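You operate a simulated robot arm through the tools that you are given. There is no shell and no other tool.

You are at the controls of a simulated two-armed robot. One attempt, no reset.

## Task
Steam the dumplings, then switch off and take the lid off.
Fine: Use the steam cooker: lid on, slider at dumplings, switch on, press start once, wait till the green lamp goes out. The lid goes back where it lay.
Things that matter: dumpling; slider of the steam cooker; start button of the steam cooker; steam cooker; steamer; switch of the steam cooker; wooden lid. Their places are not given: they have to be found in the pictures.

It is judged by the outcome, as a careful person would: the job done as asked, and still so three seconds after it is handed in. It fails if anything else is knocked over, pushed out of place, dropped, spilled or broken. Lids that push on must go on centred and level and be pressed home; caps that screw on are set level and turned clockwise until they are tight.

## Robot
Two 7-joint arms with fingered hands on one trunk that stands fixed in place. Base frame: the origin is at the foot of the trunk, x ahead of it, y to its left, z up; the work surface is at about z = 80. Readings come in cm, degrees, newtons and seconds.
The left shoulder is at [7, 14.5, 111.2], the right one opposite. With the tool pointing down near the work surface each hand reaches from about 42 to 78 cm from the base axis, measured 20 degrees to its own side. Payload 3.5 kg a hand.
The TCP of each hand is the grasp point between the finger pads, 2.5 cm short of the fingertips. In the tool frame z runs along the fingers and y along their closing line. The gripper opens to 8.8 cm; its body begins 2.9 cm behind the TCP. The gripper is a hand of 4 fingers: y runs from the thumb to the fingers, the wrist lies at [-1.3, -9.7, -16.2] in the tool frame, and closing takes about 1.5 s.
Orientation is that of the tool frame in the base frame, as [roll, pitch, yaw] about the fixed x, y, z axes, in that order (R = Rz(yaw) Ry(pitch) Rx(roll)). With the fingers straight down and the wrist toward the robot, the tool's x, y and z point along [0, 1, 0], [1, 0, 0] and [0, 0, -1] of the base frame.

## Interface
- The arms move only by the tool apply_moves. It takes "left_increments", "right_increments" or both (then of equal length, played together; a hand with none holds still); each is a list that holds one entry, the list of rows, each a list of 7 numbers: the shift along the tool's x, y, z in units of 150 mm (1.0 is 150 mm), then the turn, a rotation vector about the tool's x, y, z in units of 120 degrees (1.0 is 120 degrees), then the closure, from 0 (fully open) to 1 (shut). In form: [[[x, y, z, rx, ry, rz, hand], ...]]. A call has 1 to 20 rows; each row is the pose to reach, as a shift and turn from the pose commanded when the call began, along the tool's axes at that moment. A call with a number of a shift or a turn outside -1 to 1 is refused whole. Rows are played at 5 a second. More than 5 cm and 8.6 degrees between two rows, or a gripper value outside its range, and nothing of the call is played. Where a pose cannot be reached the arm comes as near as it can. A force on the tool above 40 N (or 10 N above the force at the start of the call, whichever is more), or a blocked arm, ends the call early, and 0.2 s more pass. The fingers move at their own pace (about 4.5 cm/s each) and stop on an object; they squeeze with about 33 N. The grip force told is the motor's: it shows also when the fingers shut on nothing. Time passes only in rows, and 0.2 s behind the last, so rows that repeat a pose let the fingers close. It gives the time, the measured TCP pose, the force on the tool (base axes), the opening and the grip force at its end, in the units of the frame above (readings bear some noise), with the torque about the TCP (base axes, N m) and any sound that the robot's microphone picked up.
- Cameras (640 x 400 px; columns grow to the right, rows downward): "scene" is now at [12.99, 2.02, 141.79]; the picture's right is [0.27, -0.96, 0.00], its down [-0.67, -0.19, -0.72] and it looks along [0.69, 0.19, -0.70] (base axes); focal length 292 px, centre (320, 200). "left" rides on the left gripper at [-6.4, -8.3, -9.8] in its tool frame; the picture's right is [-0.62, -0.37, 0.69], its down [0.71, -0.63, 0.30] and it looks along [0.32, 0.68, 0.65] (tool axes); focal length 265 px, centre (320, 200). "right" rides on the right gripper at [6.4, -8.3, -9.8] in its tool frame; the picture's right is [-0.62, 0.37, -0.69], its down [-0.72, -0.63, 0.30] and it looks along [-0.32, 0.68, 0.65] (tool axes); focal length 265 px, centre (320, 200).
- grab_frame(camera): a new picture of that camera. The clock stands still meanwhile.
- raise_lower(by): slides the trunk up (or, below 0, down) by that many cm; the arms and the scene camera ride with it, the base frame stays. It gives what a move gives, with no picture.
- hand_shape(shape, hand): the hand has 4 fingers and takes this shape, open, in about a second: jaw (thumb against the fingers, like two jaws); tri (thumb and two fingers); tip (a fingertip pinch); poke (one finger out to press); point (the index stretched); flat (the hand flat); cup (the hand cupped); fist (a fist). The gripper value then closes the fingers along that shape, each until it touches; the sizes above hold for jaw. It gives what a move gives, with no picture.
- pan_tilt(pan, tilt): turns the head with the scene camera to pan (to the left, within 86 degrees either way) and tilt (down, from -29 to 69), counted from straight ahead of the robot. It gives what a move gives.
- locate(camera, pixels): there is no depth. For up to 12 entries [column, row, z] of the newest picture of that camera ("zoom" is the newest enlarged one), the place [x, y] in the base frame at which the ray of that pixel passes the height z, good to about 0.2 cm. The clock stands still meanwhile.
- close_up(camera, box): a new picture of the part [left, top, right, bottom] of that camera's present view, enlarged. The clock stands still meanwhile.
- finish_job(): hands the job in; it is judged then, once.

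Unless the task says otherwise, let go and move clear before handing in.

The tools are called after "Emit:" by a JSON object that holds its "fn" and its "kwargs". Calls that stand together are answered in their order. apply_moves: Moves the arms, as the interface text tells. Its arguments: {"type":"object","properties":{"left_increments":{"type":"array"},"right_increments":{"type":"array"}},"required":[]} The other tools are called the same way: raise_lower (by) moves the trunk up or down; hand_shape (shape, hand) gives the hand a shape; pan_tilt (pan, tilt) turns the head that bears the scene camera; grab_frame (camera) takes a picture; locate (camera, pixels) gives the place at which the rays of pixels pass given heights; close_up (camera, box) takes an enlarged picture of a part of a camera's view; finish_job () hands the job in.

At the start:

```text
t: 0.0
left_ee_pos: [45.68, 32.62, 118.09]
left_tool_rot: [-180.0, 0.1, 90.0]
left_ft_force: [-0.3, -0.3, 0.6]
left_ft_torque: [0.01, 0.0, 0.01]
left_gripper_width: 8.74
left_grip_force: 0.0
left_shape: jaw
right_ee_pos: [50.27, -10.28, 113.73]
right_tool_rot: [179.8, 0.0, 89.8]
right_ft_force: [-0.5, -0.1, 0.1]
right_ft_torque: [0.01, 0.0, 0.04]
right_gripper_width: 8.75
right_grip_force: 0.1
right_shape: jaw
trunk travel left (down, up): [-67.5, 16.5]
head pan, tilt (commanded): [15.5, 44.2]
```

scene: 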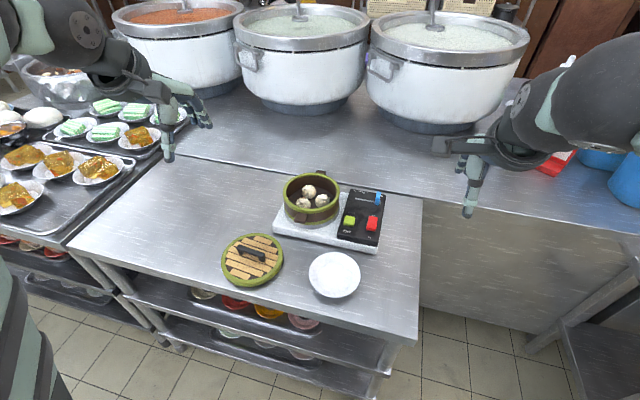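
right: 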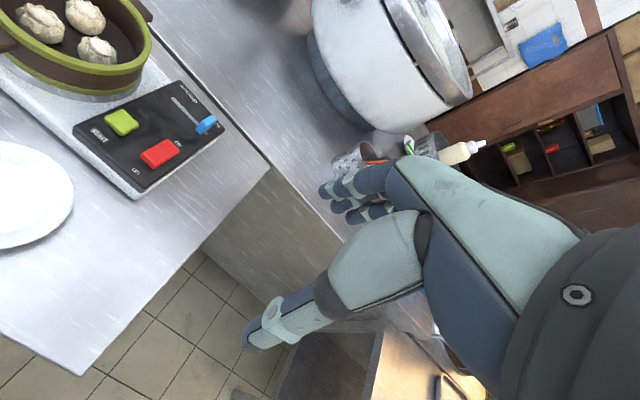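
left: 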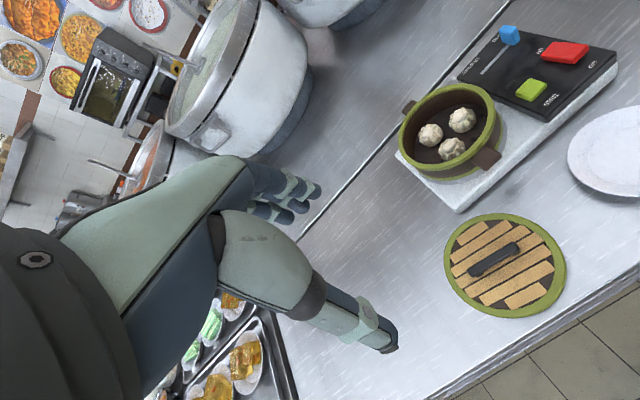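

The scene shows the steamer with dumplings near (312,197), the panel near (362,217) and the lid at (252,259). I'll take enlarged pictures to read the panel and the lid.

Emit:
{"fn": "close_up", "kwargs": {"camera": "scene", "box": [260, 160, 400, 260]}}

Emit:
{"fn": "close_up", "kwargs": {"camera": "left", "box": [380, 0, 640, 200]}}

Emit:
{"fn": "close_up", "kwargs": {"camera": "right", "box": [60, 60, 260, 210]}}

Emit:
{"fn": "close_up", "kwargs": {"camera": "left", "box": [420, 190, 600, 340]}}

```text
4.00 times, centred on (330, 210) of scene
```

zoom: 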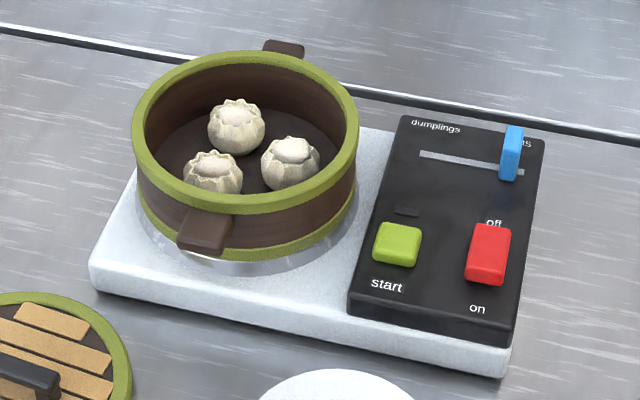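

```text
2.00 times, centred on (510, 100) of left
```

zoom: 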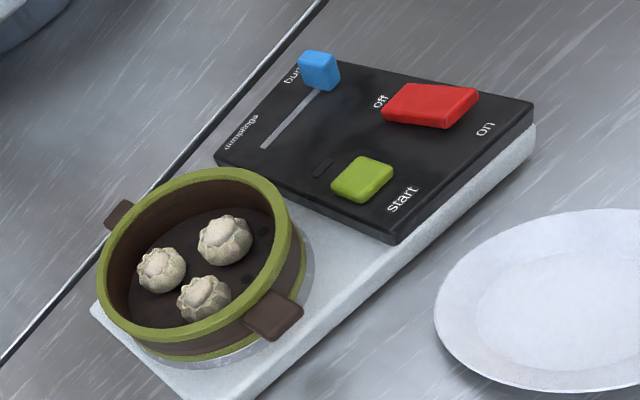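

```text
2.67 times, centred on (160, 135) of right
```

zoom: 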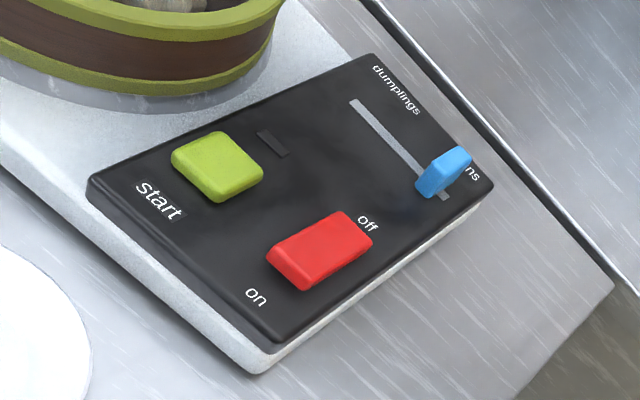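

```text
2.67 times, centred on (510, 265) of left
```

zoom: 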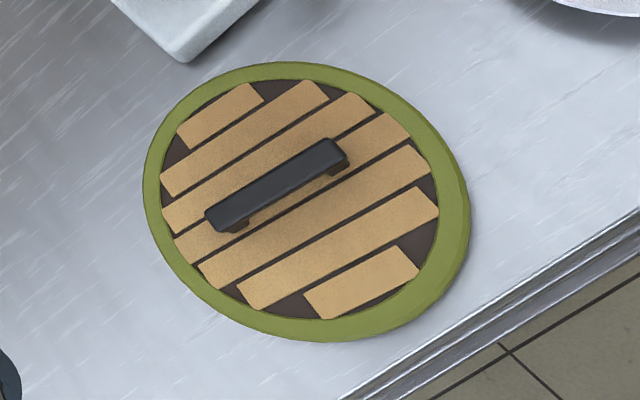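

The slider is at "buns" and must go left to "dumplings". The red rocker has off at its far end and on at its near end. Next I'll triangulate the key points from both cameras.

Emit:
{"fn": "locate", "kwargs": {"camera": "zoom", "pixels": [[215, 218, 81], [215, 218, 84], [338, 150, 81], [338, 150, 84], [145, 200, 80], [470, 240, 80], [300, 62, 81], [300, 340, 80]]}}

Emit:
{"fn": "locate", "kwargs": {"camera": "scene", "pixels": [[238, 246, 81], [238, 246, 84], [264, 257, 81], [264, 257, 84], [221, 262, 80], [284, 258, 80], [255, 234, 81], [250, 287, 80]]}}

Emit:
{"fn": "close_up", "kwargs": {"camera": "scene", "box": [210, 220, 290, 300]}}

```text
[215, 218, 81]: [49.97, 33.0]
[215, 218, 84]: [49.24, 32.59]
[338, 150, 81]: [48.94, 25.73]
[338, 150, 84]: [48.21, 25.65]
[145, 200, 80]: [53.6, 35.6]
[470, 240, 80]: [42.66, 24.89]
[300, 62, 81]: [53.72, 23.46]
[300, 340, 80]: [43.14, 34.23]
```

```text
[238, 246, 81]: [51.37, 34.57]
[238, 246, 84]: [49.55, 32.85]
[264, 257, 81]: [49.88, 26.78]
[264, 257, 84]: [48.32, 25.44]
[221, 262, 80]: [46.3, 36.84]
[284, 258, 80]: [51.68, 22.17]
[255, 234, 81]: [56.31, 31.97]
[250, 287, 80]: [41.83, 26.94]
```

```text
5.00 times, centred on (250, 260) of scene
```

zoom: 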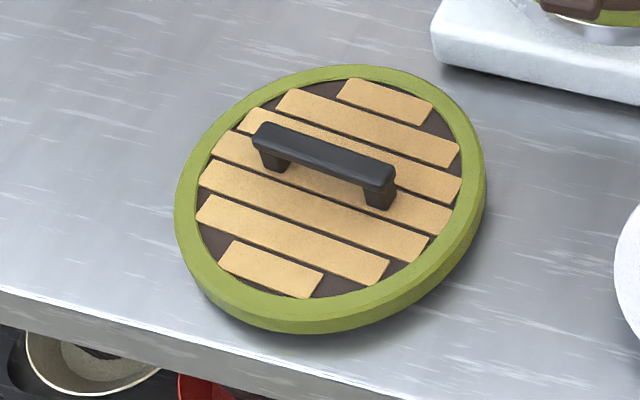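

The lid handle comes out at about (48.6, 29.1), with its top near z 84.5 and the bar roughly along y. Now I'll triangulate the steamer rim, slider, button and switch from the three views.

Emit:
{"fn": "locate", "kwargs": {"camera": "scene", "pixels": [[311.3, 193.5, 86], [311.3, 193.5, 92], [349.5, 220, 83], [349.5, 220, 86], [372.5, 222.5, 83], [372.5, 222.5, 86], [378.75, 192.5, 83], [378.75, 192.5, 86], [355, 198.25, 83], [355, 198.25, 86], [283, 193.75, 88], [339.5, 195, 88]]}}

Emit:
{"fn": "locate", "kwargs": {"camera": "left", "pixels": [[447, 127.5, 86], [447, 127.5, 92], [532.5, 87.5, 83], [532.5, 87.5, 86], [565, 50, 83], [565, 50, 86], [509, 27.5, 83], [509, 27.5, 86], [481.5, 73.5, 83], [481.5, 73.5, 86]]}}

Emit:
{"fn": "locate", "kwargs": {"camera": "right", "pixels": [[122.5, 120, 83], [122.5, 120, 86], [160.7, 151.9, 83], [160.7, 151.9, 86], [210.6, 117, 83], [210.6, 117, 86], [173, 98.6, 83], [173, 98.6, 86]]}}

```text
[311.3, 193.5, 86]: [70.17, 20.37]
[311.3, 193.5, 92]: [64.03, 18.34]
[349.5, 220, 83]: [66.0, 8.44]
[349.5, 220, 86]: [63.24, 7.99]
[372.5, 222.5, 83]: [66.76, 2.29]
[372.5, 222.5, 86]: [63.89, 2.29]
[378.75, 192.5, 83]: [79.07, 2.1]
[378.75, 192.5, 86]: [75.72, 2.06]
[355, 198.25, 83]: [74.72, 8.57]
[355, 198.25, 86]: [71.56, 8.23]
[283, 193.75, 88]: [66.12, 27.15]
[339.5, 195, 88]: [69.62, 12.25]
```

```text
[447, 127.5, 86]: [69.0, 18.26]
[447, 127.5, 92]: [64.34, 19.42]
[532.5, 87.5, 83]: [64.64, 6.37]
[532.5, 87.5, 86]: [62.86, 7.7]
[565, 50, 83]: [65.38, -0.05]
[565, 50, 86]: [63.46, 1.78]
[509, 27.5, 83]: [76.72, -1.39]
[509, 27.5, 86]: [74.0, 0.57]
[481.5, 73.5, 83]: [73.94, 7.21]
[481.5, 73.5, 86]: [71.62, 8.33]
```

```text
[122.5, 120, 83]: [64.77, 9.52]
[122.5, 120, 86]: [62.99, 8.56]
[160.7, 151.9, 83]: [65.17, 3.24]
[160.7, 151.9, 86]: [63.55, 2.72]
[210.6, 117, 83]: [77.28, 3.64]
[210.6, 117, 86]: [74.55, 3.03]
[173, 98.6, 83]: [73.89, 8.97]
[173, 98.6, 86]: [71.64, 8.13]
```

The three views agree on these places:
- **Start button:** about (62.5, 8.0, 86.6).
- **Rocker:** about (63.1, 2.3, 86.7).
- **Slot, left end:** about (71.6, 8.2, 86).
- **Steamer rim centre:** about (65.7, 19.0), z about 90.3.

I'll now bring the left hand over the lid handle, turned to match its yaw.

Emit:
{"fn": "apply_moves", "kwargs": {"left_increments": [[[-0.047, 0.039, 0.2, 0, 0, 0.013, 0], [-0.094, 0.078, 0.4, 0, 0, 0.026, 0], [-0.141, 0.117, 0.6, 0, 0, 0.039, 0], [-0.188, 0.156, 0.8, 0, 0, 0.052, 0], [-0.235, 0.195, 1.0, 0, 0, 0.065, 0], [-0.235, 0.195, 1.0, 0, 0, 0.065, 0]]]}}

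Emit:
{"fn": "grab_frame", "kwargs": {"camera": "left"}}

Emit:
{"fn": "grab_frame", "kwargs": {"camera": "scene"}}

```text
t: 1.4
left_ee_pos: [48.49, 29.16, 103.0]
left_tool_rot: [179.9, 0.1, 82.1]
left_ft_force: [-0.2, -0.8, -0.2]
left_ft_torque: [0.01, -0.01, 0.01]
left_gripper_width: 8.79
left_grip_force: 0.1
left_shape: jaw
right_ee_pos: [50.27, -10.2, 113.66]
right_tool_rot: [179.8, 0.0, 89.8]
right_ft_force: [-0.6, -0.6, 0.2]
right_ft_torque: [0.01, 0.0, 0.01]
right_gripper_width: 8.76
right_grip_force: 0.0
right_shape: jaw
trunk travel left (down, up): [-67.5, 16.5]
head pan, tilt (commanded): [15.5, 44.2]
```

```text
taken
```

left: 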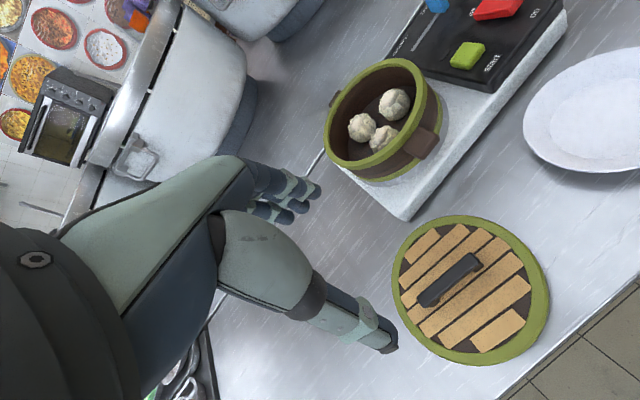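

```text
taken
```

scene: 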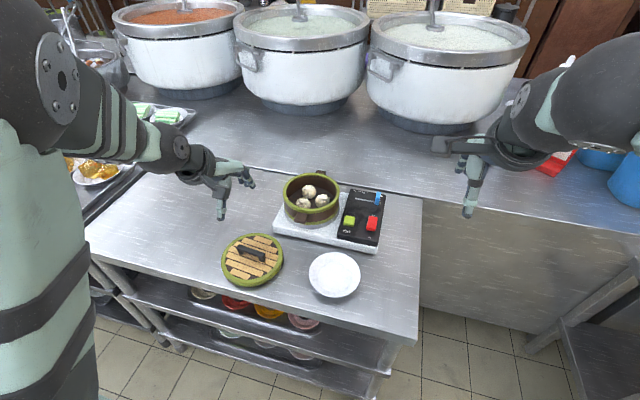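

The left hand is above the handle: the handle centre at (449,280) matches my predicted TCP ground projection of about (447,279). I'll zoom in to refine the handle position and the lid height.

Emit:
{"fn": "close_up", "kwargs": {"camera": "left", "box": [380, 200, 560, 370]}}

Emit:
{"fn": "locate", "kwargs": {"camera": "left", "pixels": [[418, 300, 84.5], [480, 262, 84.5], [449, 281, 84.5]]}}

```text
2.35 times, centred on (470, 285) of left
```

zoom: 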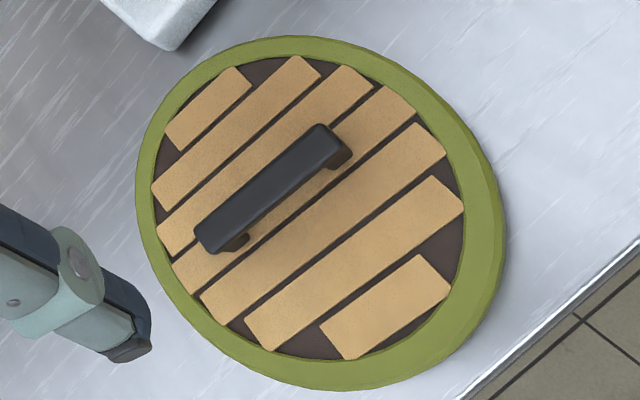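

```text
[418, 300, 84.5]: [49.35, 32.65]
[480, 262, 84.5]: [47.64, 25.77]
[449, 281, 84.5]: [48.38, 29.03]
```

Emit:
{"fn": "locate", "kwargs": {"camera": "zoom", "pixels": [[207, 238, 84.5], [332, 140, 84.5], [269, 188, 84.5], [245, 180, 84.5], [285, 205, 84.2], [138, 190, 82], [505, 240, 80], [290, 37, 82], [360, 390, 80]]}}

```text
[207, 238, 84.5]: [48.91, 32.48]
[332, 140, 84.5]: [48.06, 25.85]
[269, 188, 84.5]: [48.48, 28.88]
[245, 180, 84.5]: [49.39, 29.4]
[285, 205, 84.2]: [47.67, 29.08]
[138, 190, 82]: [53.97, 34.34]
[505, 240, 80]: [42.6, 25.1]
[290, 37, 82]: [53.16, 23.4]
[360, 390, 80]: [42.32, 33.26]
```

The handle centre comes out at (48.5, 29.15), right under the TCP, and the yaw matches. I'll descend to z about 90 and look again.

Emit:
{"fn": "apply_moves", "kwargs": {"left_increments": [[[0, 0, 0.22, 0, 0, 0, 0], [0, 0, 0.44, 0, 0, 0, 0], [0, 0, 0.66, 0, 0, 0, 0], [0, 0, 0.867, 0, 0, 0, 0], [0, 0, 0.867, 0, 0, 0, 0]]]}}

Emit:
{"fn": "grab_frame", "kwargs": {"camera": "left"}}

Emit:
{"fn": "close_up", "kwargs": {"camera": "scene", "box": [190, 190, 310, 300]}}

```text
t: 2.6
left_ee_pos: [48.45, 29.05, 90.08]
left_tool_rot: [180.0, 0.0, 82.1]
left_ft_force: [0.0, -0.1, -0.7]
left_ft_torque: [0.03, 0.0, -0.02]
left_gripper_width: 8.76
left_grip_force: 0.1
left_shape: jaw
right_ee_pos: [50.46, -10.08, 113.84]
right_tool_rot: [179.8, 0.0, 89.9]
right_ft_force: [-0.5, 0.3, 0.1]
right_ft_torque: [0.0, 0.0, -0.02]
right_gripper_width: 8.75
right_grip_force: 0.0
right_shape: jaw
trunk travel left (down, up): [-67.5, 16.5]
head pan, tilt (commanded): [15.5, 44.2]
```

```text
taken
```

left: 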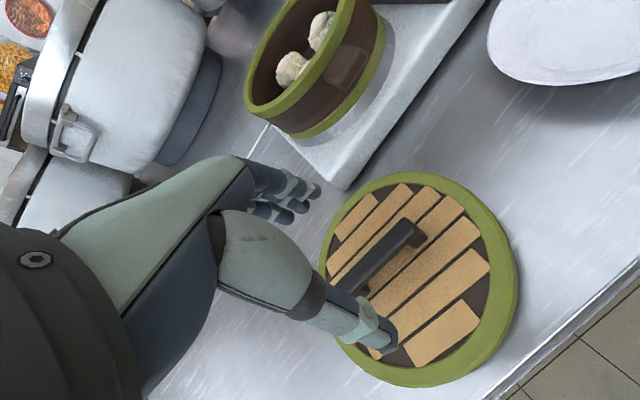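

```text
3.64 times, centred on (250, 245) of scene
```

zoom: 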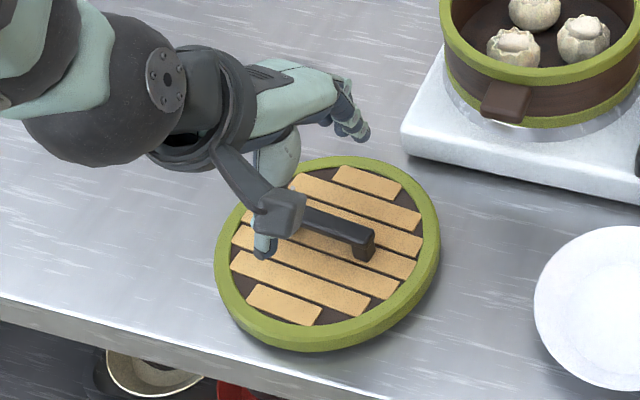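

The open hand straddles the handle at z 90, with the thumb near and the fingers far. I'll go down slowly to z about 85.3, watching the force.

Emit:
{"fn": "apply_moves", "kwargs": {"left_increments": [[[0, 0, 0.08, 0, 0, 0, 0], [0, 0, 0.16, 0, 0, 0, 0], [0, 0, 0.24, 0, 0, 0, 0], [0, 0, 0.32, 0, 0, 0, 0], [0, 0, 0.32, 0, 0, 0, 0]]]}}

Emit:
{"fn": "grab_frame", "kwargs": {"camera": "left"}}

Emit:
{"fn": "close_up", "kwargs": {"camera": "scene", "box": [210, 210, 290, 300]}}

```text
t: 3.8
left_ee_pos: [48.58, 28.99, 85.31]
left_tool_rot: [-180.0, -0.1, 82.2]
left_ft_force: [0.9, -0.6, 0.3]
left_ft_torque: [0.02, 0.0, 0.0]
left_gripper_width: 8.77
left_grip_force: 0.0
left_shape: jaw
right_ee_pos: [50.32, -10.25, 113.68]
right_tool_rot: [179.8, 0.0, 89.8]
right_ft_force: [-0.1, 0.3, -0.2]
right_ft_torque: [0.0, 0.01, 0.01]
right_gripper_width: 8.74
right_grip_force: 0.1
right_shape: jaw
trunk travel left (down, up): [-67.5, 16.5]
head pan, tilt (commanded): [15.5, 44.2]
```

```text
taken
```

left: 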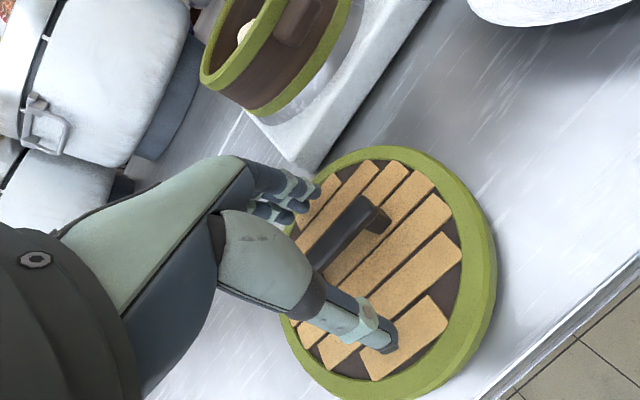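

```text
4.44 times, centred on (250, 255) of scene
```

zoom: 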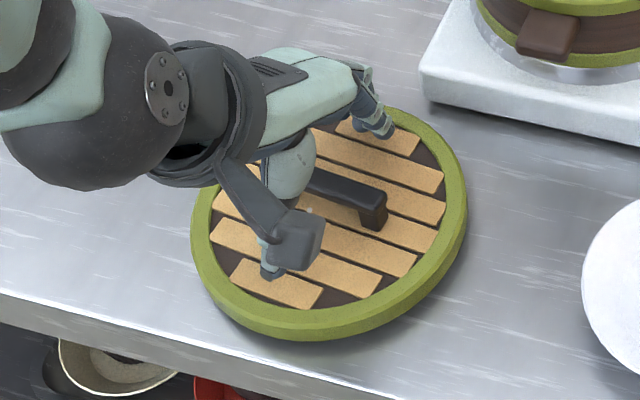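

The fingers are either side of the bar and the tips sit just above the planks, with no force yet. I'll close the hand on the bar.

Emit:
{"fn": "apply_moves", "kwargs": {"left_increments": [[[0, 0, 0.01, 0, 0, 0, 0.3], [0, 0, 0.01, 0, 0, 0, 0.5], [0, 0, 0.01, 0, 0, 0, 0.7], [0, 0, 0.01, 0, 0, 0, 0.9], [0, 0, 0.01, 0, 0, 0, 1], [0, 0, 0.01, 0, 0, 0, 1], [0, 0, 0.01, 0, 0, 0, 1], [0, 0, 0.01, 0, 0, 0, 1], [0, 0, 0.01, 0, 0, 0, 1], [0, 0, 0.01, 0, 0, 0, 1]]]}}

Emit:
{"fn": "grab_frame", "kwargs": {"camera": "left"}}

Emit:
{"fn": "close_up", "kwargs": {"camera": "scene", "box": [210, 210, 290, 300]}}

```text
t: 6.0
left_ee_pos: [48.67, 29.07, 85.11]
left_tool_rot: [180.0, 0.0, 82.3]
left_ft_force: [1.0, 0.1, -0.3]
left_ft_torque: [-0.04, -0.04, -0.04]
left_gripper_width: 1.0
left_grip_force: 33.4
left_shape: jaw
right_ee_pos: [50.47, -10.07, 113.73]
right_tool_rot: [-180.0, -0.1, 89.9]
right_ft_force: [1.1, -0.4, 0.8]
right_ft_torque: [-0.02, -0.02, 0.02]
right_gripper_width: 8.78
right_grip_force: 0.0
right_shape: jaw
trunk travel left (down, up): [-67.5, 16.5]
head pan, tilt (commanded): [15.5, 44.2]
```

```text
taken
```

left: 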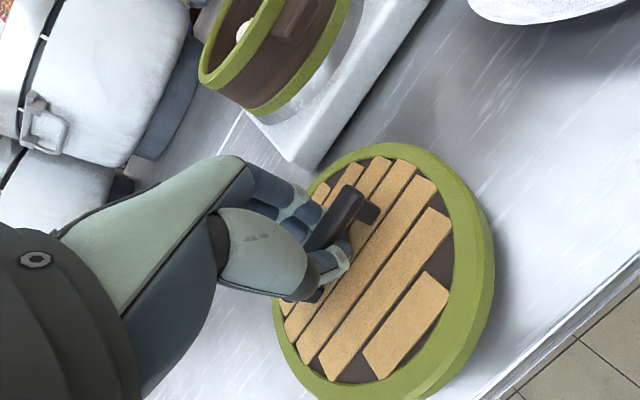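

```text
4.44 times, centred on (250, 255) of scene
```

zoom: 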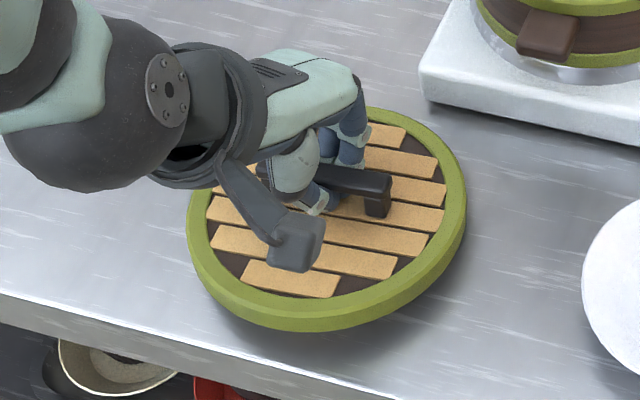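

The grip holds at 33 N on a 1 cm bar; the plank slope in the scene view shows the lid yawed a few degrees as the fingers closed. I'll lift it a little and check that it is level.

Emit:
{"fn": "apply_moves", "kwargs": {"left_increments": [[[0, 0, -0.04, 0, 0, 0, 1], [0, 0, -0.1, 0, 0, 0, 1], [0, 0, -0.2, 0, 0, 0, 1], [0, 0, -0.3, 0, 0, 0, 1], [0, 0, -0.4, 0, 0, 0, 1], [0, 0, -0.4, 0, 0, 0, 1]]]}}

Emit:
{"fn": "grab_frame", "kwargs": {"camera": "left"}}

Emit:
{"fn": "grab_frame", "kwargs": {"camera": "right"}}

Emit:
{"fn": "close_up", "kwargs": {"camera": "scene", "box": [210, 190, 310, 300]}}

```text
t: 7.4
left_ee_pos: [48.55, 29.08, 91.28]
left_tool_rot: [-179.9, -0.1, 82.2]
left_ft_force: [-0.5, 0.0, -1.0]
left_ft_torque: [0.02, 0.0, 0.0]
left_gripper_width: 1.01
left_grip_force: 33.2
left_shape: jaw
right_ee_pos: [50.4, -10.11, 113.73]
right_tool_rot: [179.8, 0.2, 90.0]
right_ft_force: [0.3, -0.7, -0.9]
right_ft_torque: [-0.01, -0.02, -0.02]
right_gripper_width: 8.77
right_grip_force: 0.0
right_shape: jaw
trunk travel left (down, up): [-67.5, 16.5]
head pan, tilt (commanded): [15.5, 44.2]
```

```text
taken
```

left: 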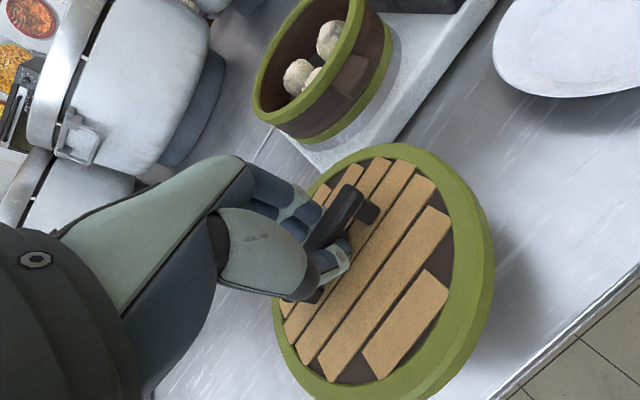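

```text
taken
```

right: 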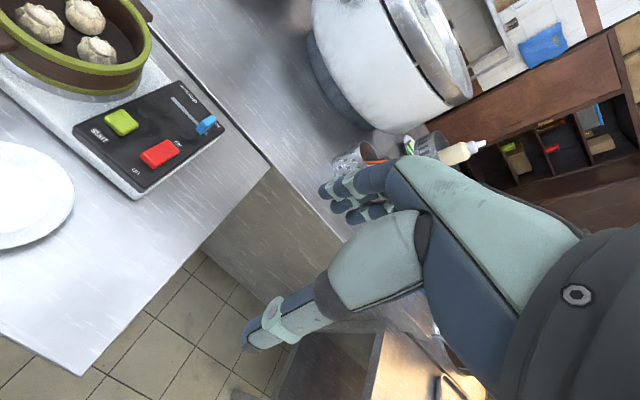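

```text
3.64 times, centred on (260, 245) of scene
```

zoom: 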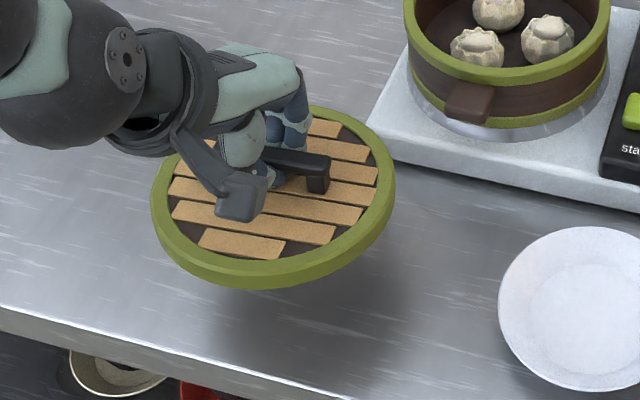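

The lid is off the table and held the same way as at the grasp. I'll zoom in on it to check levelness by triangulating plank corners.

Emit:
{"fn": "close_up", "kwargs": {"camera": "left", "box": [270, 130, 510, 400]}}

Emit:
{"fn": "close_up", "kwargs": {"camera": "scene", "box": [230, 210, 290, 280]}}

```text
1.48 times, centred on (390, 265) of left
```

zoom: 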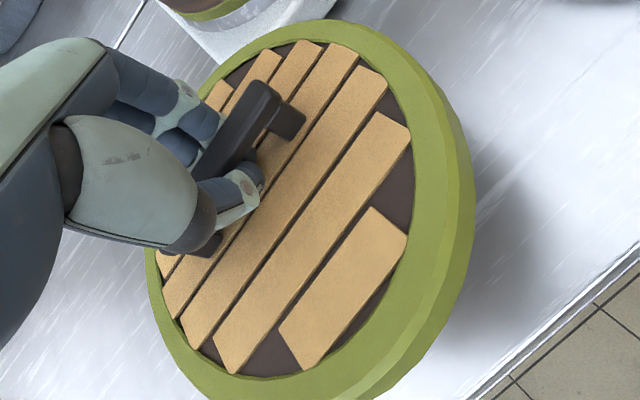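

```text
5.71 times, centred on (260, 245) of scene
```

zoom: 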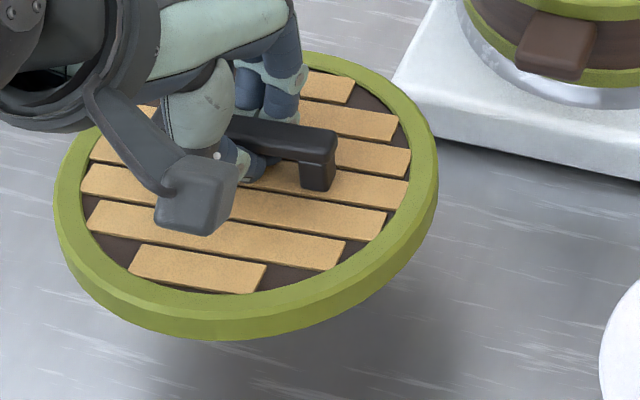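

Emit:
{"fn": "locate", "kwargs": {"camera": "zoom", "pixels": [[266, 264, 87], [266, 264, 90], [129, 273, 87], [129, 273, 90], [386, 212, 87], [386, 212, 90], [410, 150, 87], [410, 150, 90], [397, 116, 87], [397, 116, 90], [335, 130, 89], [335, 130, 92]]}}

Emit:
{"fn": "locate", "kwargs": {"camera": "left", "pixels": [[424.4, 269.7, 87], [424.4, 269.7, 90], [377.8, 379.7, 87], [377.8, 379.7, 90], [419, 173.9, 87], [419, 173.9, 90], [376.5, 157, 87], [376.5, 157, 90], [352.9, 165.1, 87], [352.9, 165.1, 90], [349, 184.5, 89], [349, 184.5, 92]]}}

```text
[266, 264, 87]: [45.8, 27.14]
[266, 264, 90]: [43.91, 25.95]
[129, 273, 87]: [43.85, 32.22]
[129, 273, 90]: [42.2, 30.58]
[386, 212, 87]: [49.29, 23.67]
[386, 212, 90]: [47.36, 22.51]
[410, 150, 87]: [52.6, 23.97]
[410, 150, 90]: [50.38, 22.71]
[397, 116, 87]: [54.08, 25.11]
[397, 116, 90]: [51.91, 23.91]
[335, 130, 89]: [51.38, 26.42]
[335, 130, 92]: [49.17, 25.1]
```

```text
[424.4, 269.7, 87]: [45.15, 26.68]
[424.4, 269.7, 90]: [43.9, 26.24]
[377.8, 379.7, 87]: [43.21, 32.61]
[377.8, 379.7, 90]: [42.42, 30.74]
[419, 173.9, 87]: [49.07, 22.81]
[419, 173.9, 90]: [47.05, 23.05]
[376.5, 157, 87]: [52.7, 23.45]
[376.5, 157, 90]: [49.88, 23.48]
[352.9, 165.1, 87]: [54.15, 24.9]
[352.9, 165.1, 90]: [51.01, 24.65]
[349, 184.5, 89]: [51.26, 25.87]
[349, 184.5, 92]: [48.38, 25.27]
```

Plank corners triangulate to z about 89.2 on the near side and about 87.6 on the far side. The lid is tilted about 9° near-side-up in the grip. I'll raise it and pitch the hand back about 9°, then re-measure.

Emit:
{"fn": "apply_moves", "kwargs": {"left_increments": [[[0, 0, -0.25, 0, 0, 0, 1], [0, 0, -0.5, -0.025, 0, 0, 1], [0, 0, -0.75, -0.05, 0, 0, 1], [0, 0, -0.85, -0.075, 0, 0, 1], [0, 0, -0.85, -0.075, 0, 0, 1], [0, 0, -0.85, -0.075, 0, 0, 1]]]}}

Emit:
{"fn": "grab_frame", "kwargs": {"camera": "scene"}}

Emit:
{"fn": "grab_frame", "kwargs": {"camera": "left"}}

```text
t: 8.8
left_ee_pos: [48.54, 29.14, 103.87]
left_tool_rot: [171.0, 0.0, 82.2]
left_ft_force: [-0.6, 0.0, -0.9]
left_ft_torque: [0.0, 0.0, 0.02]
left_gripper_width: 1.0
left_grip_force: 32.2
left_shape: jaw
right_ee_pos: [50.36, -10.16, 113.72]
right_tool_rot: [179.9, 0.1, 89.9]
right_ft_force: [-0.2, -0.1, -0.1]
right_ft_torque: [0.0, 0.01, -0.04]
right_gripper_width: 8.76
right_grip_force: 0.0
right_shape: jaw
trunk travel left (down, up): [-67.5, 16.5]
head pan, tilt (commanded): [15.5, 44.2]
```

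```text
taken
```

scene: 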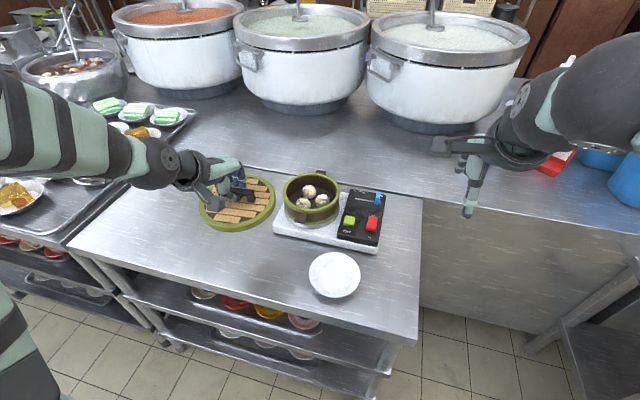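

```text
taken
```

left: 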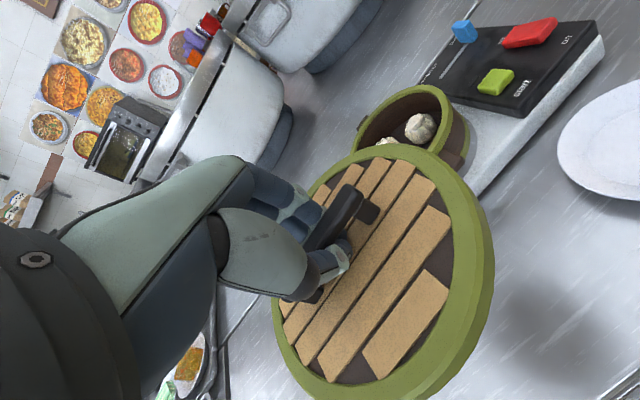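

Emit:
{"fn": "close_up", "kwargs": {"camera": "scene", "box": [190, 165, 290, 240]}}

```text
5.33 times, centred on (240, 202) of scene
```

zoom: 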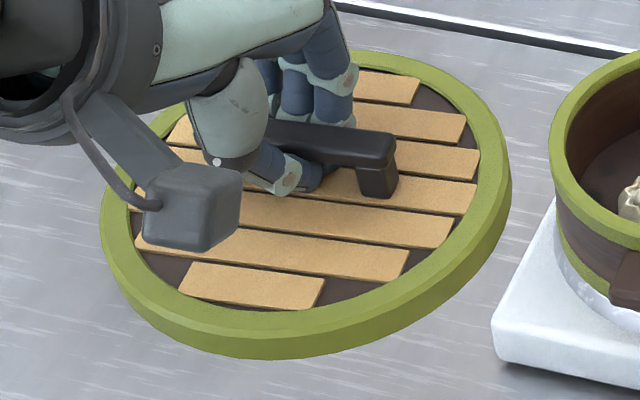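

With the pitch correction, the lid's apparent axis ratio of about 0.685 is close to the 0.68 expected for a level disc. For a more exact check, I'll raise it toward camera height and look at it nearly edge-on.

Emit:
{"fn": "apply_moves", "kwargs": {"left_increments": [[[0, 0.039, -0.247, 0, 0, 0, 1], [0, 0.078, -0.494, 0, 0, 0, 1], [0, 0.117, -0.741, 0, 0, 0, 1], [0, 0.156, -0.988, 0, 0, 0, 1], [0, 0.156, -0.988, 0, 0, 0, 1]]]}}

Emit:
{"fn": "apply_moves", "kwargs": {"left_increments": [[[0, 0.039, -0.247, 0, 0, 0, 1], [0, 0.078, -0.494, 0, 0, 0, 1], [0, 0.117, -0.741, 0, 0, 0, 1], [0, 0.156, -0.988, 0, 0, 0, 1], [0, 0.156, -0.988, 0, 0, 0, 1]]]}}

Emit:
{"fn": "pan_tilt", "kwargs": {"pan": 35, "tilt": 15}}

Emit:
{"fn": "grab_frame", "kwargs": {"camera": "scene"}}

```text
t: 10.0
left_ee_pos: [48.63, 29.11, 119.04]
left_tool_rot: [171.1, -0.1, 82.1]
left_ft_force: [0.7, -0.4, -1.3]
left_ft_torque: [0.02, 0.01, 0.0]
left_gripper_width: 1.02
left_grip_force: 33.2
left_shape: jaw
right_ee_pos: [50.44, -10.27, 113.74]
right_tool_rot: [179.9, 0.2, 90.0]
right_ft_force: [-0.3, -0.1, -0.5]
right_ft_torque: [-0.04, 0.01, -0.01]
right_gripper_width: 8.76
right_grip_force: 0.1
right_shape: jaw
trunk travel left (down, up): [-67.5, 16.5]
head pan, tilt (commanded): [15.5, 44.2]
```

```text
t: 11.2
left_ee_pos: [48.52, 29.04, 133.75]
left_tool_rot: [171.0, 0.1, 82.3]
left_ft_force: [-0.4, 0.4, -0.5]
left_ft_torque: [0.01, 0.02, -0.03]
left_gripper_width: 1.01
left_grip_force: 33.4
left_shape: jaw
right_ee_pos: [50.36, -10.21, 113.69]
right_tool_rot: [179.9, 0.0, 89.9]
right_ft_force: [0.0, -0.5, 0.2]
right_ft_torque: [-0.03, 0.0, 0.02]
right_gripper_width: 8.75
right_grip_force: 0.0
right_shape: jaw
trunk travel left (down, up): [-67.5, 16.5]
head pan, tilt (commanded): [15.5, 44.2]
```

```text
t: 12.1
left_ee_pos: [48.57, 29.12, 133.83]
left_tool_rot: [171.0, 0.0, 82.2]
left_ft_force: [0.2, -0.7, -0.5]
left_ft_torque: [0.01, 0.01, -0.02]
left_gripper_width: 0.99
left_grip_force: 33.2
left_shape: jaw
right_ee_pos: [50.49, -10.13, 113.68]
right_tool_rot: [180.0, 0.1, 89.9]
right_ft_force: [-0.1, 0.1, -0.5]
right_ft_torque: [0.02, 0.0, -0.02]
right_gripper_width: 8.76
right_grip_force: 0.0
right_shape: jaw
trunk travel left (down, up): [-67.5, 16.5]
head pan, tilt (commanded): [35.0, 15.0]
```

```text
taken
```

scene: 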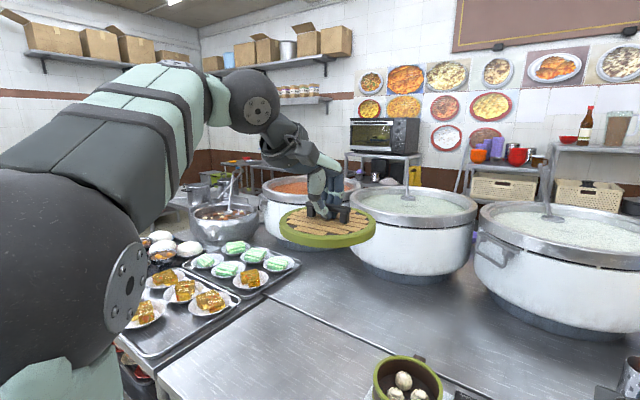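

Emit:
{"fn": "close_up", "kwargs": {"camera": "scene", "box": [270, 190, 390, 260]}}

Emit:
{"fn": "locate", "kwargs": {"camera": "scene", "pixels": [[320, 200, 130], [320, 200, 100], [400, 365, 90.3], [328, 222, 130], [328, 222, 129]]}}

```text
5.33 times, centred on (330, 225) of scene
```

zoom: 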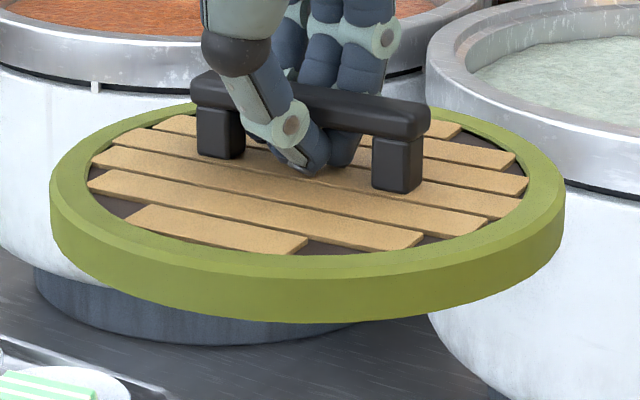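

```text
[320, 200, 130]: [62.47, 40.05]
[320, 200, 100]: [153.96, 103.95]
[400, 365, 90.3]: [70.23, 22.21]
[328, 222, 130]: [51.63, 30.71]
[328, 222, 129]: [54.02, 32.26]
```

The lid's ellipse (width about 515, height about 176) gives an axis ratio of 0.34. That matches the 20° view elevation, so the lid is level now. I'll locate lid points to fix the lid centre relative to the TCP.

Emit:
{"fn": "locate", "kwargs": {"camera": "zoom", "pixels": [[310, 96, 133], [310, 96, 134], [310, 96, 135], [50, 195, 130], [50, 195, 131], [565, 190, 130], [565, 190, 131], [310, 278, 130], [310, 278, 131], [310, 322, 129], [310, 322, 130]]}}

```text
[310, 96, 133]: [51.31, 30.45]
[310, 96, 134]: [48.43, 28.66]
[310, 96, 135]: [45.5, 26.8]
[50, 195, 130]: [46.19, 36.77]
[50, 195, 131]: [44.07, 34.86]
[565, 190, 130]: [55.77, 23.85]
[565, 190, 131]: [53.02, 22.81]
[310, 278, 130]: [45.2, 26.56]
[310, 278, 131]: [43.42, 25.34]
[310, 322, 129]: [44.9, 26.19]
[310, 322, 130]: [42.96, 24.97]
```

The lid centre sits about (+0.3, 0) from the TCP, with the lid bottom about 4.1 below it. I'll look back down at the cooker to refine the steamer centre.

Emit:
{"fn": "pan_tilt", "kwargs": {"pan": 15.5, "tilt": 50}}

Emit:
{"fn": "close_up", "kwargs": {"camera": "scene", "box": [265, 110, 405, 210]}}

Emit:
{"fn": "grab_frame", "kwargs": {"camera": "left"}}

Emit:
{"fn": "grab_frame", "kwargs": {"camera": "scene"}}

```text
t: 13.2
left_ee_pos: [48.55, 29.1, 133.86]
left_tool_rot: [171.0, -0.1, 82.2]
left_ft_force: [0.4, -0.3, -1.0]
left_ft_torque: [0.0, 0.0, -0.01]
left_gripper_width: 1.0
left_grip_force: 33.0
left_shape: jaw
right_ee_pos: [50.38, -10.2, 113.67]
right_tool_rot: [179.9, 0.1, 89.9]
right_ft_force: [0.1, -0.6, -0.4]
right_ft_torque: [0.01, 0.01, -0.01]
right_gripper_width: 8.75
right_grip_force: 0.0
right_shape: jaw
trunk travel left (down, up): [-67.5, 16.5]
head pan, tilt (commanded): [15.5, 50.0]
```

```text
4.00 times, centred on (335, 160) of scene
```

zoom: 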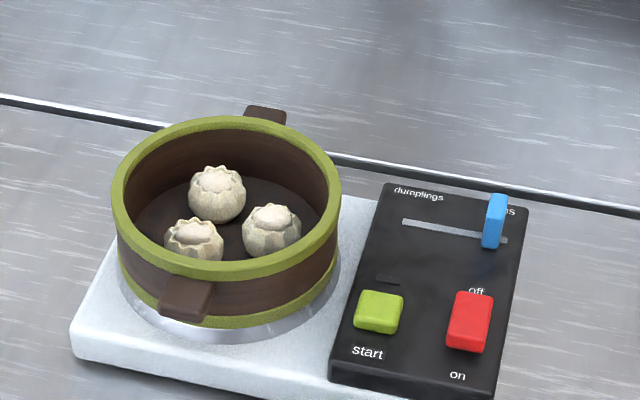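

```text
taken
```

left: 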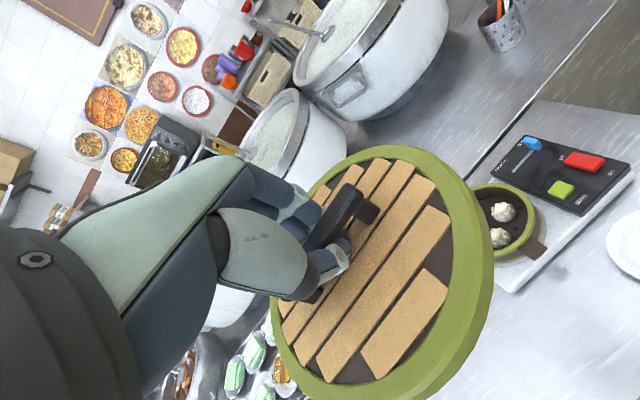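

```text
taken
```

scene: 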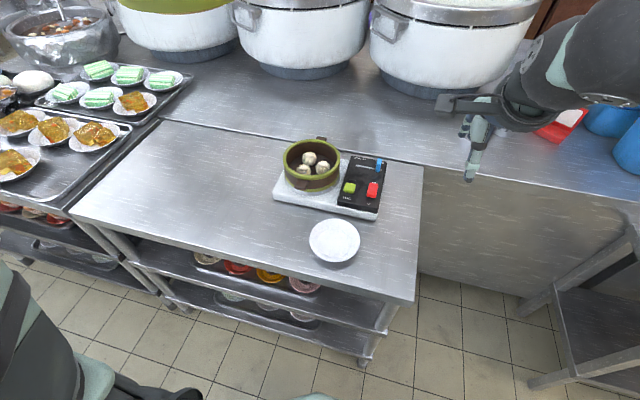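

Emit:
{"fn": "close_up", "kwargs": {"camera": "scene", "box": [275, 130, 350, 200]}}

Emit:
{"fn": "close_up", "kwargs": {"camera": "right", "box": [0, 0, 160, 100]}}

```text
5.71 times, centred on (312, 165) of scene
```

zoom: 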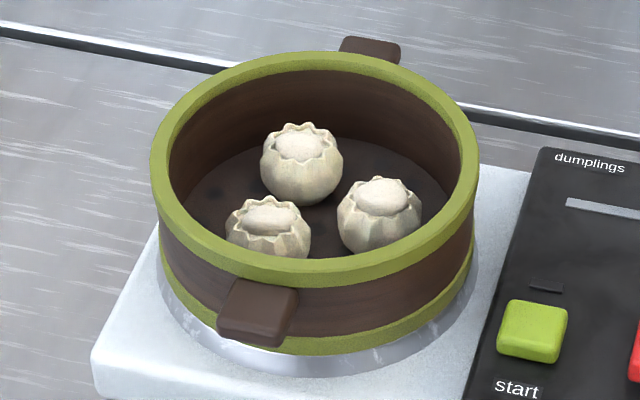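

```text
4.00 times, centred on (80, 50) of right
```

zoom: 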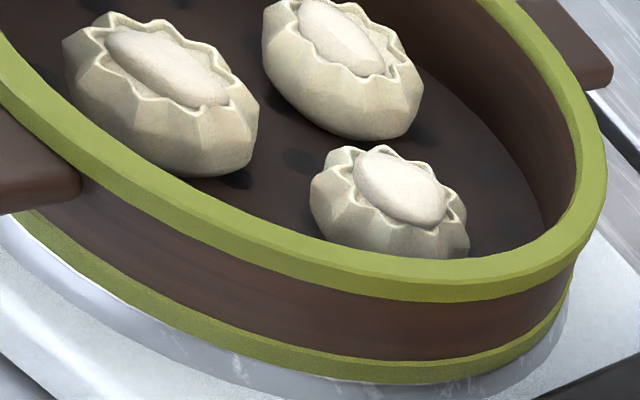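

Emit:
{"fn": "locate", "kwargs": {"camera": "scene", "pixels": [[282.25, 160.6, 90], [340, 158.9, 90], [311.1, 138.75, 90], [311.1, 178.3, 90], [282.25, 160.6, 91], [340, 158.9, 91], [311.1, 138.75, 91], [311.1, 178.3, 91]]}}

```text
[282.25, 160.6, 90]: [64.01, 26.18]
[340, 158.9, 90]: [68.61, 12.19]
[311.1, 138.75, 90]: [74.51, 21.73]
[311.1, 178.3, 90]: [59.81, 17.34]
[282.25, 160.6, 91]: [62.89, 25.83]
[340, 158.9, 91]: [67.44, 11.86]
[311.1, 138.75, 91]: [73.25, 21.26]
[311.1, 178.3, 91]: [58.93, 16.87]
```

Emit:
{"fn": "locate", "kwargs": {"camera": "zoom", "pixels": [[607, 165, 90], [578, 240, 90], [470, 283, 90], [300, 258, 90], [150, 190, 90], [0, 85, 90], [607, 165, 91], [578, 240, 91], [470, 283, 91], [300, 258, 91], [150, 190, 91], [0, 85, 91]]}}

```text
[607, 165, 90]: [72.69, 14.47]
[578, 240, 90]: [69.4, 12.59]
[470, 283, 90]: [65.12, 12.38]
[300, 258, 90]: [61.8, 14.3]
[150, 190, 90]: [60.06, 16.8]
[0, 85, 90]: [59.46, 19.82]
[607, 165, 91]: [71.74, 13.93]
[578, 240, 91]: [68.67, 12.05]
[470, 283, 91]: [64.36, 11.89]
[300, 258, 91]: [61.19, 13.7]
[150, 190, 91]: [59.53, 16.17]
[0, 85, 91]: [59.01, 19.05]
```

From the scene and right views, the steamer rim fits a circle centred at (66.7, 19.3), radius 7.4, top z about 90.4. I'll carry the level lid over it, staying high.

Emit:
{"fn": "apply_moves", "kwargs": {"left_increments": [[[-0.05, 0.099, 0.191, 0, 0, 0, 1], [-0.1, 0.198, 0.382, 0, 0, 0, 1], [-0.149, 0.298, 0.574, 0, 0, 0, 1], [-0.199, 0.397, 0.765, 0, 0, 0, 1], [-0.249, 0.496, 0.956, 0, 0, 0, 1], [-0.249, 0.496, 0.956, 0, 0, 0, 1]]]}}

Emit:
{"fn": "apply_moves", "kwargs": {"left_increments": [[[-0.048, 0.096, 0.191, 0, 0, 0, 1], [-0.096, 0.193, 0.382, 0, 0, 0, 1], [-0.145, 0.289, 0.572, 0, 0, 0, 1], [-0.193, 0.386, 0.763, 0, 0, 0, 1], [-0.241, 0.482, 0.954, 0, 0, 0, 1], [-0.241, 0.482, 0.954, 0, 0, 0, 1]]]}}

Emit:
{"fn": "grab_frame", "kwargs": {"camera": "scene"}}

Emit:
{"fn": "grab_frame", "kwargs": {"camera": "left"}}

Emit:
{"fn": "grab_frame", "kwargs": {"camera": "right"}}

```text
t: 14.6
left_ee_pos: [57.41, 24.26, 120.77]
left_tool_rot: [171.0, -0.1, 82.3]
left_ft_force: [-0.6, 0.3, -0.4]
left_ft_torque: [-0.04, 0.01, 0.01]
left_gripper_width: 1.02
left_grip_force: 33.0
left_shape: jaw
right_ee_pos: [50.33, -10.09, 113.76]
right_tool_rot: [179.8, 0.1, 89.9]
right_ft_force: [0.2, 0.1, -0.3]
right_ft_torque: [0.01, -0.01, -0.02]
right_gripper_width: 8.77
right_grip_force: 0.0
right_shape: jaw
trunk travel left (down, up): [-67.5, 16.5]
head pan, tilt (commanded): [15.5, 50.0]
```

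```text
t: 15.9
left_ee_pos: [66.25, 19.26, 107.91]
left_tool_rot: [171.0, 0.0, 82.1]
left_ft_force: [0.0, 0.0, -0.4]
left_ft_torque: [-0.02, -0.02, 0.01]
left_gripper_width: 0.99
left_grip_force: 32.8
left_shape: jaw
right_ee_pos: [50.32, -10.12, 113.74]
right_tool_rot: [179.8, -0.1, 89.9]
right_ft_force: [0.5, 0.0, -0.3]
right_ft_torque: [-0.02, 0.0, 0.02]
right_gripper_width: 8.76
right_grip_force: 0.1
right_shape: jaw
trunk travel left (down, up): [-67.5, 16.5]
head pan, tilt (commanded): [15.5, 50.0]
```

```text
taken
```

scene: 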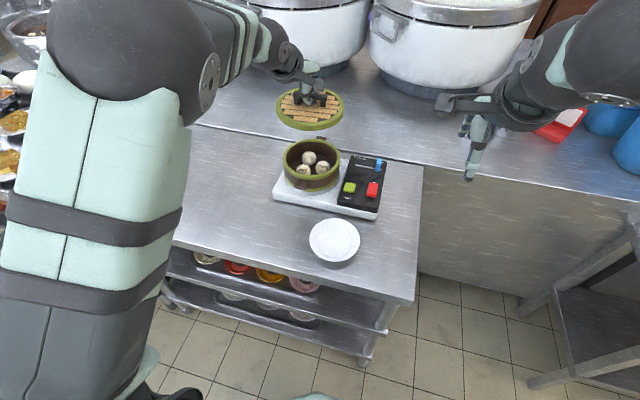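

```text
taken
```

left: 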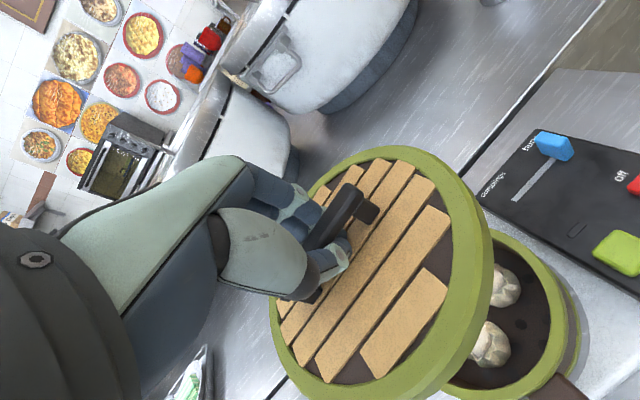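

```text
taken
```

right: 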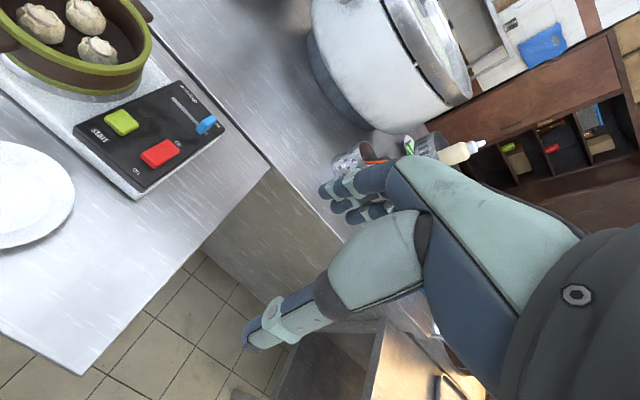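

The lid is over the steamer, at (310,110) against the steamer at (311,162) in the scene view. I'll zoom in to measure the lid centre and levelness here.

Emit:
{"fn": "close_up", "kwargs": {"camera": "scene", "box": [265, 75, 355, 140]}}

```text
6.15 times, centred on (310, 108) of scene
```

zoom: 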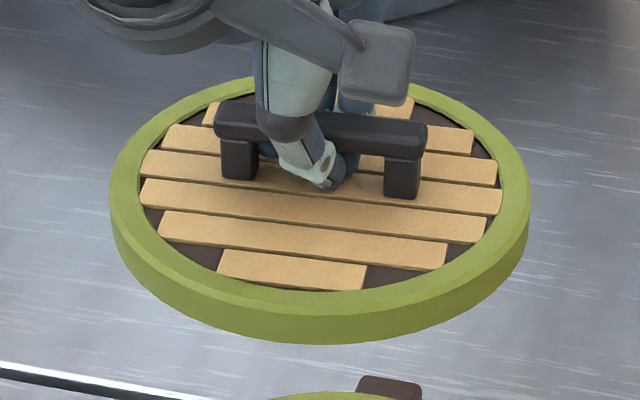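

Emit:
{"fn": "locate", "kwargs": {"camera": "zoom", "pixels": [[110, 195, 105], [530, 195, 105], [318, 313, 105], [318, 343, 103.8], [450, 97, 105], [430, 88, 105], [150, 130, 105], [180, 108, 105], [110, 195, 105.5], [530, 195, 105.5], [318, 313, 105.5], [450, 97, 105.5]]}}

```text
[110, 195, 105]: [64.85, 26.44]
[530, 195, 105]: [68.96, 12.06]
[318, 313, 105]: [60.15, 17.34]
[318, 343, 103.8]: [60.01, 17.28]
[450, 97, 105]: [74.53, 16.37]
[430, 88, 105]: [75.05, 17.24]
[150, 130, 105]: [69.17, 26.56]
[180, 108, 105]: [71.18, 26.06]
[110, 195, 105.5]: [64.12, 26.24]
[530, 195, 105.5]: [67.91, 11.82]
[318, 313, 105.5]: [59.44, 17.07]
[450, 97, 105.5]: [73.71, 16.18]
```

Emit:
{"fn": "close_up", "kwargs": {"camera": "left", "box": [260, 130, 510, 400]}}

```text
1.48 times, centred on (385, 265) of left
```

zoom: 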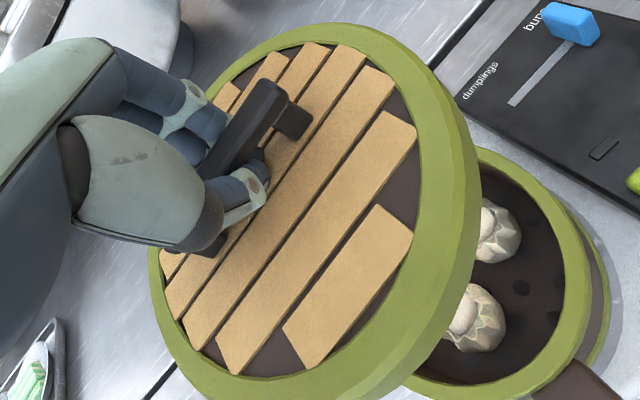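

Emit:
{"fn": "locate", "kwargs": {"camera": "zoom", "pixels": [[320, 24, 105.25], [215, 67, 105.25], [150, 270, 105.25], [163, 320, 105.25], [200, 370, 105.25], [375, 36, 105.25], [456, 190, 105.25], [400, 340, 105.25], [585, 290, 90.4], [540, 190, 90.4], [500, 155, 90.4], [545, 375, 90.4]]}}

```text
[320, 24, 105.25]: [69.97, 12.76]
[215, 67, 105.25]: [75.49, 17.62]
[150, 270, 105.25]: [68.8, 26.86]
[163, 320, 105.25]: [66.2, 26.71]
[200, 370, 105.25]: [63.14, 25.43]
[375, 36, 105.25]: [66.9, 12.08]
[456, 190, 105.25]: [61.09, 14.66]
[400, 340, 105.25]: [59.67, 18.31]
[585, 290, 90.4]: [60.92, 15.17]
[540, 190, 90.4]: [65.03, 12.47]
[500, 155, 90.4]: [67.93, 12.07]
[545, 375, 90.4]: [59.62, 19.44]
```

Both cameras agree that the lid centre is about (-0.25, +0.1) off the steamer centre. I'll correct that and descend to z 97, about 2.5 cm above expected contact.

Emit:
{"fn": "apply_moves", "kwargs": {"left_increments": [[[0.001, -0.033, 0.18, 0, 0, 0, 1], [0.002, -0.066, 0.36, 0, 0, 0, 1], [0.003, -0.1, 0.54, 0, 0, 0, 1], [0.0043, -0.131, 0.715, 0, 0, 0, 1], [0.0043, -0.131, 0.715, 0, 0, 0, 1]]]}}

Emit:
{"fn": "close_up", "kwargs": {"camera": "scene", "box": [265, 110, 355, 200]}}

Emit:
{"fn": "close_up", "kwargs": {"camera": "left", "box": [260, 130, 600, 400]}}

```text
t: 17.1
left_ee_pos: [66.1, 19.28, 96.91]
left_tool_rot: [170.9, 0.0, 82.3]
left_ft_force: [0.3, 0.9, -0.4]
left_ft_torque: [0.02, 0.0, 0.03]
left_gripper_width: 0.99
left_grip_force: 33.1
left_shape: jaw
right_ee_pos: [50.27, -10.25, 113.73]
right_tool_rot: [179.9, 0.0, 89.9]
right_ft_force: [-0.6, -0.3, 0.0]
right_ft_torque: [-0.01, 0.02, -0.02]
right_gripper_width: 8.76
right_grip_force: 0.1
right_shape: jaw
trunk travel left (down, up): [-67.5, 16.5]
head pan, tilt (commanded): [15.5, 50.0]
```

```text
4.44 times, centred on (310, 155) of scene
```

zoom: 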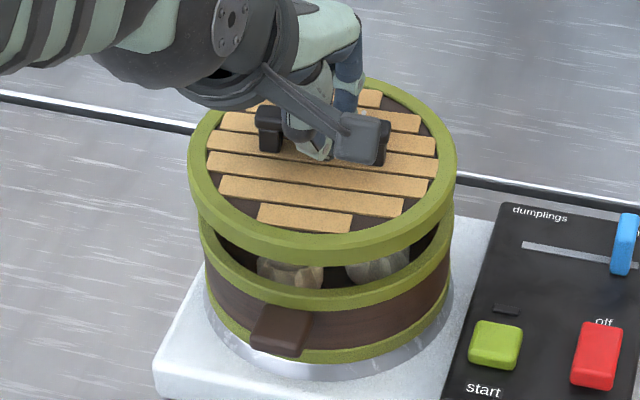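

```text
1.48 times, centred on (430, 265) of left
```

zoom: 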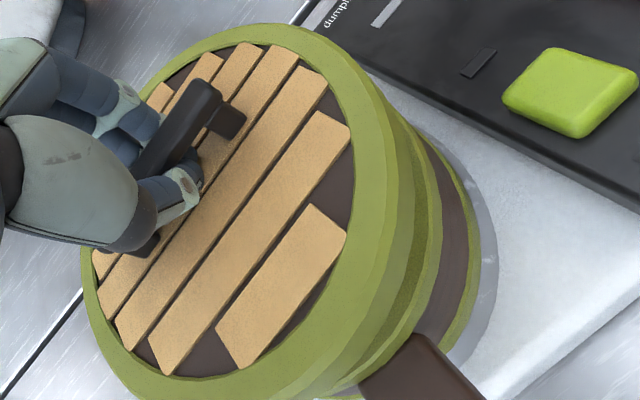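

Emit:
{"fn": "close_up", "kwargs": {"camera": "scene", "box": [275, 150, 345, 195]}}

```text
8.89 times, centred on (310, 172) of scene
```

zoom: 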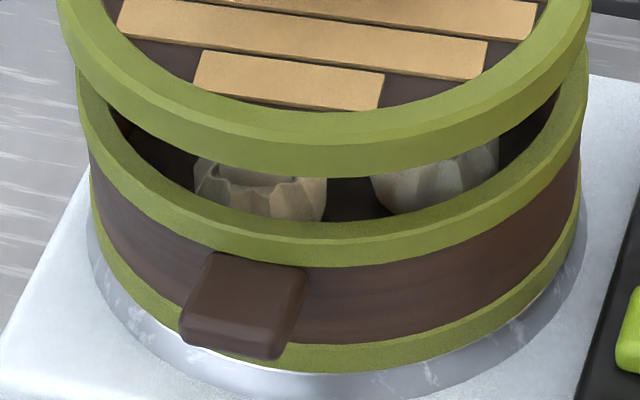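

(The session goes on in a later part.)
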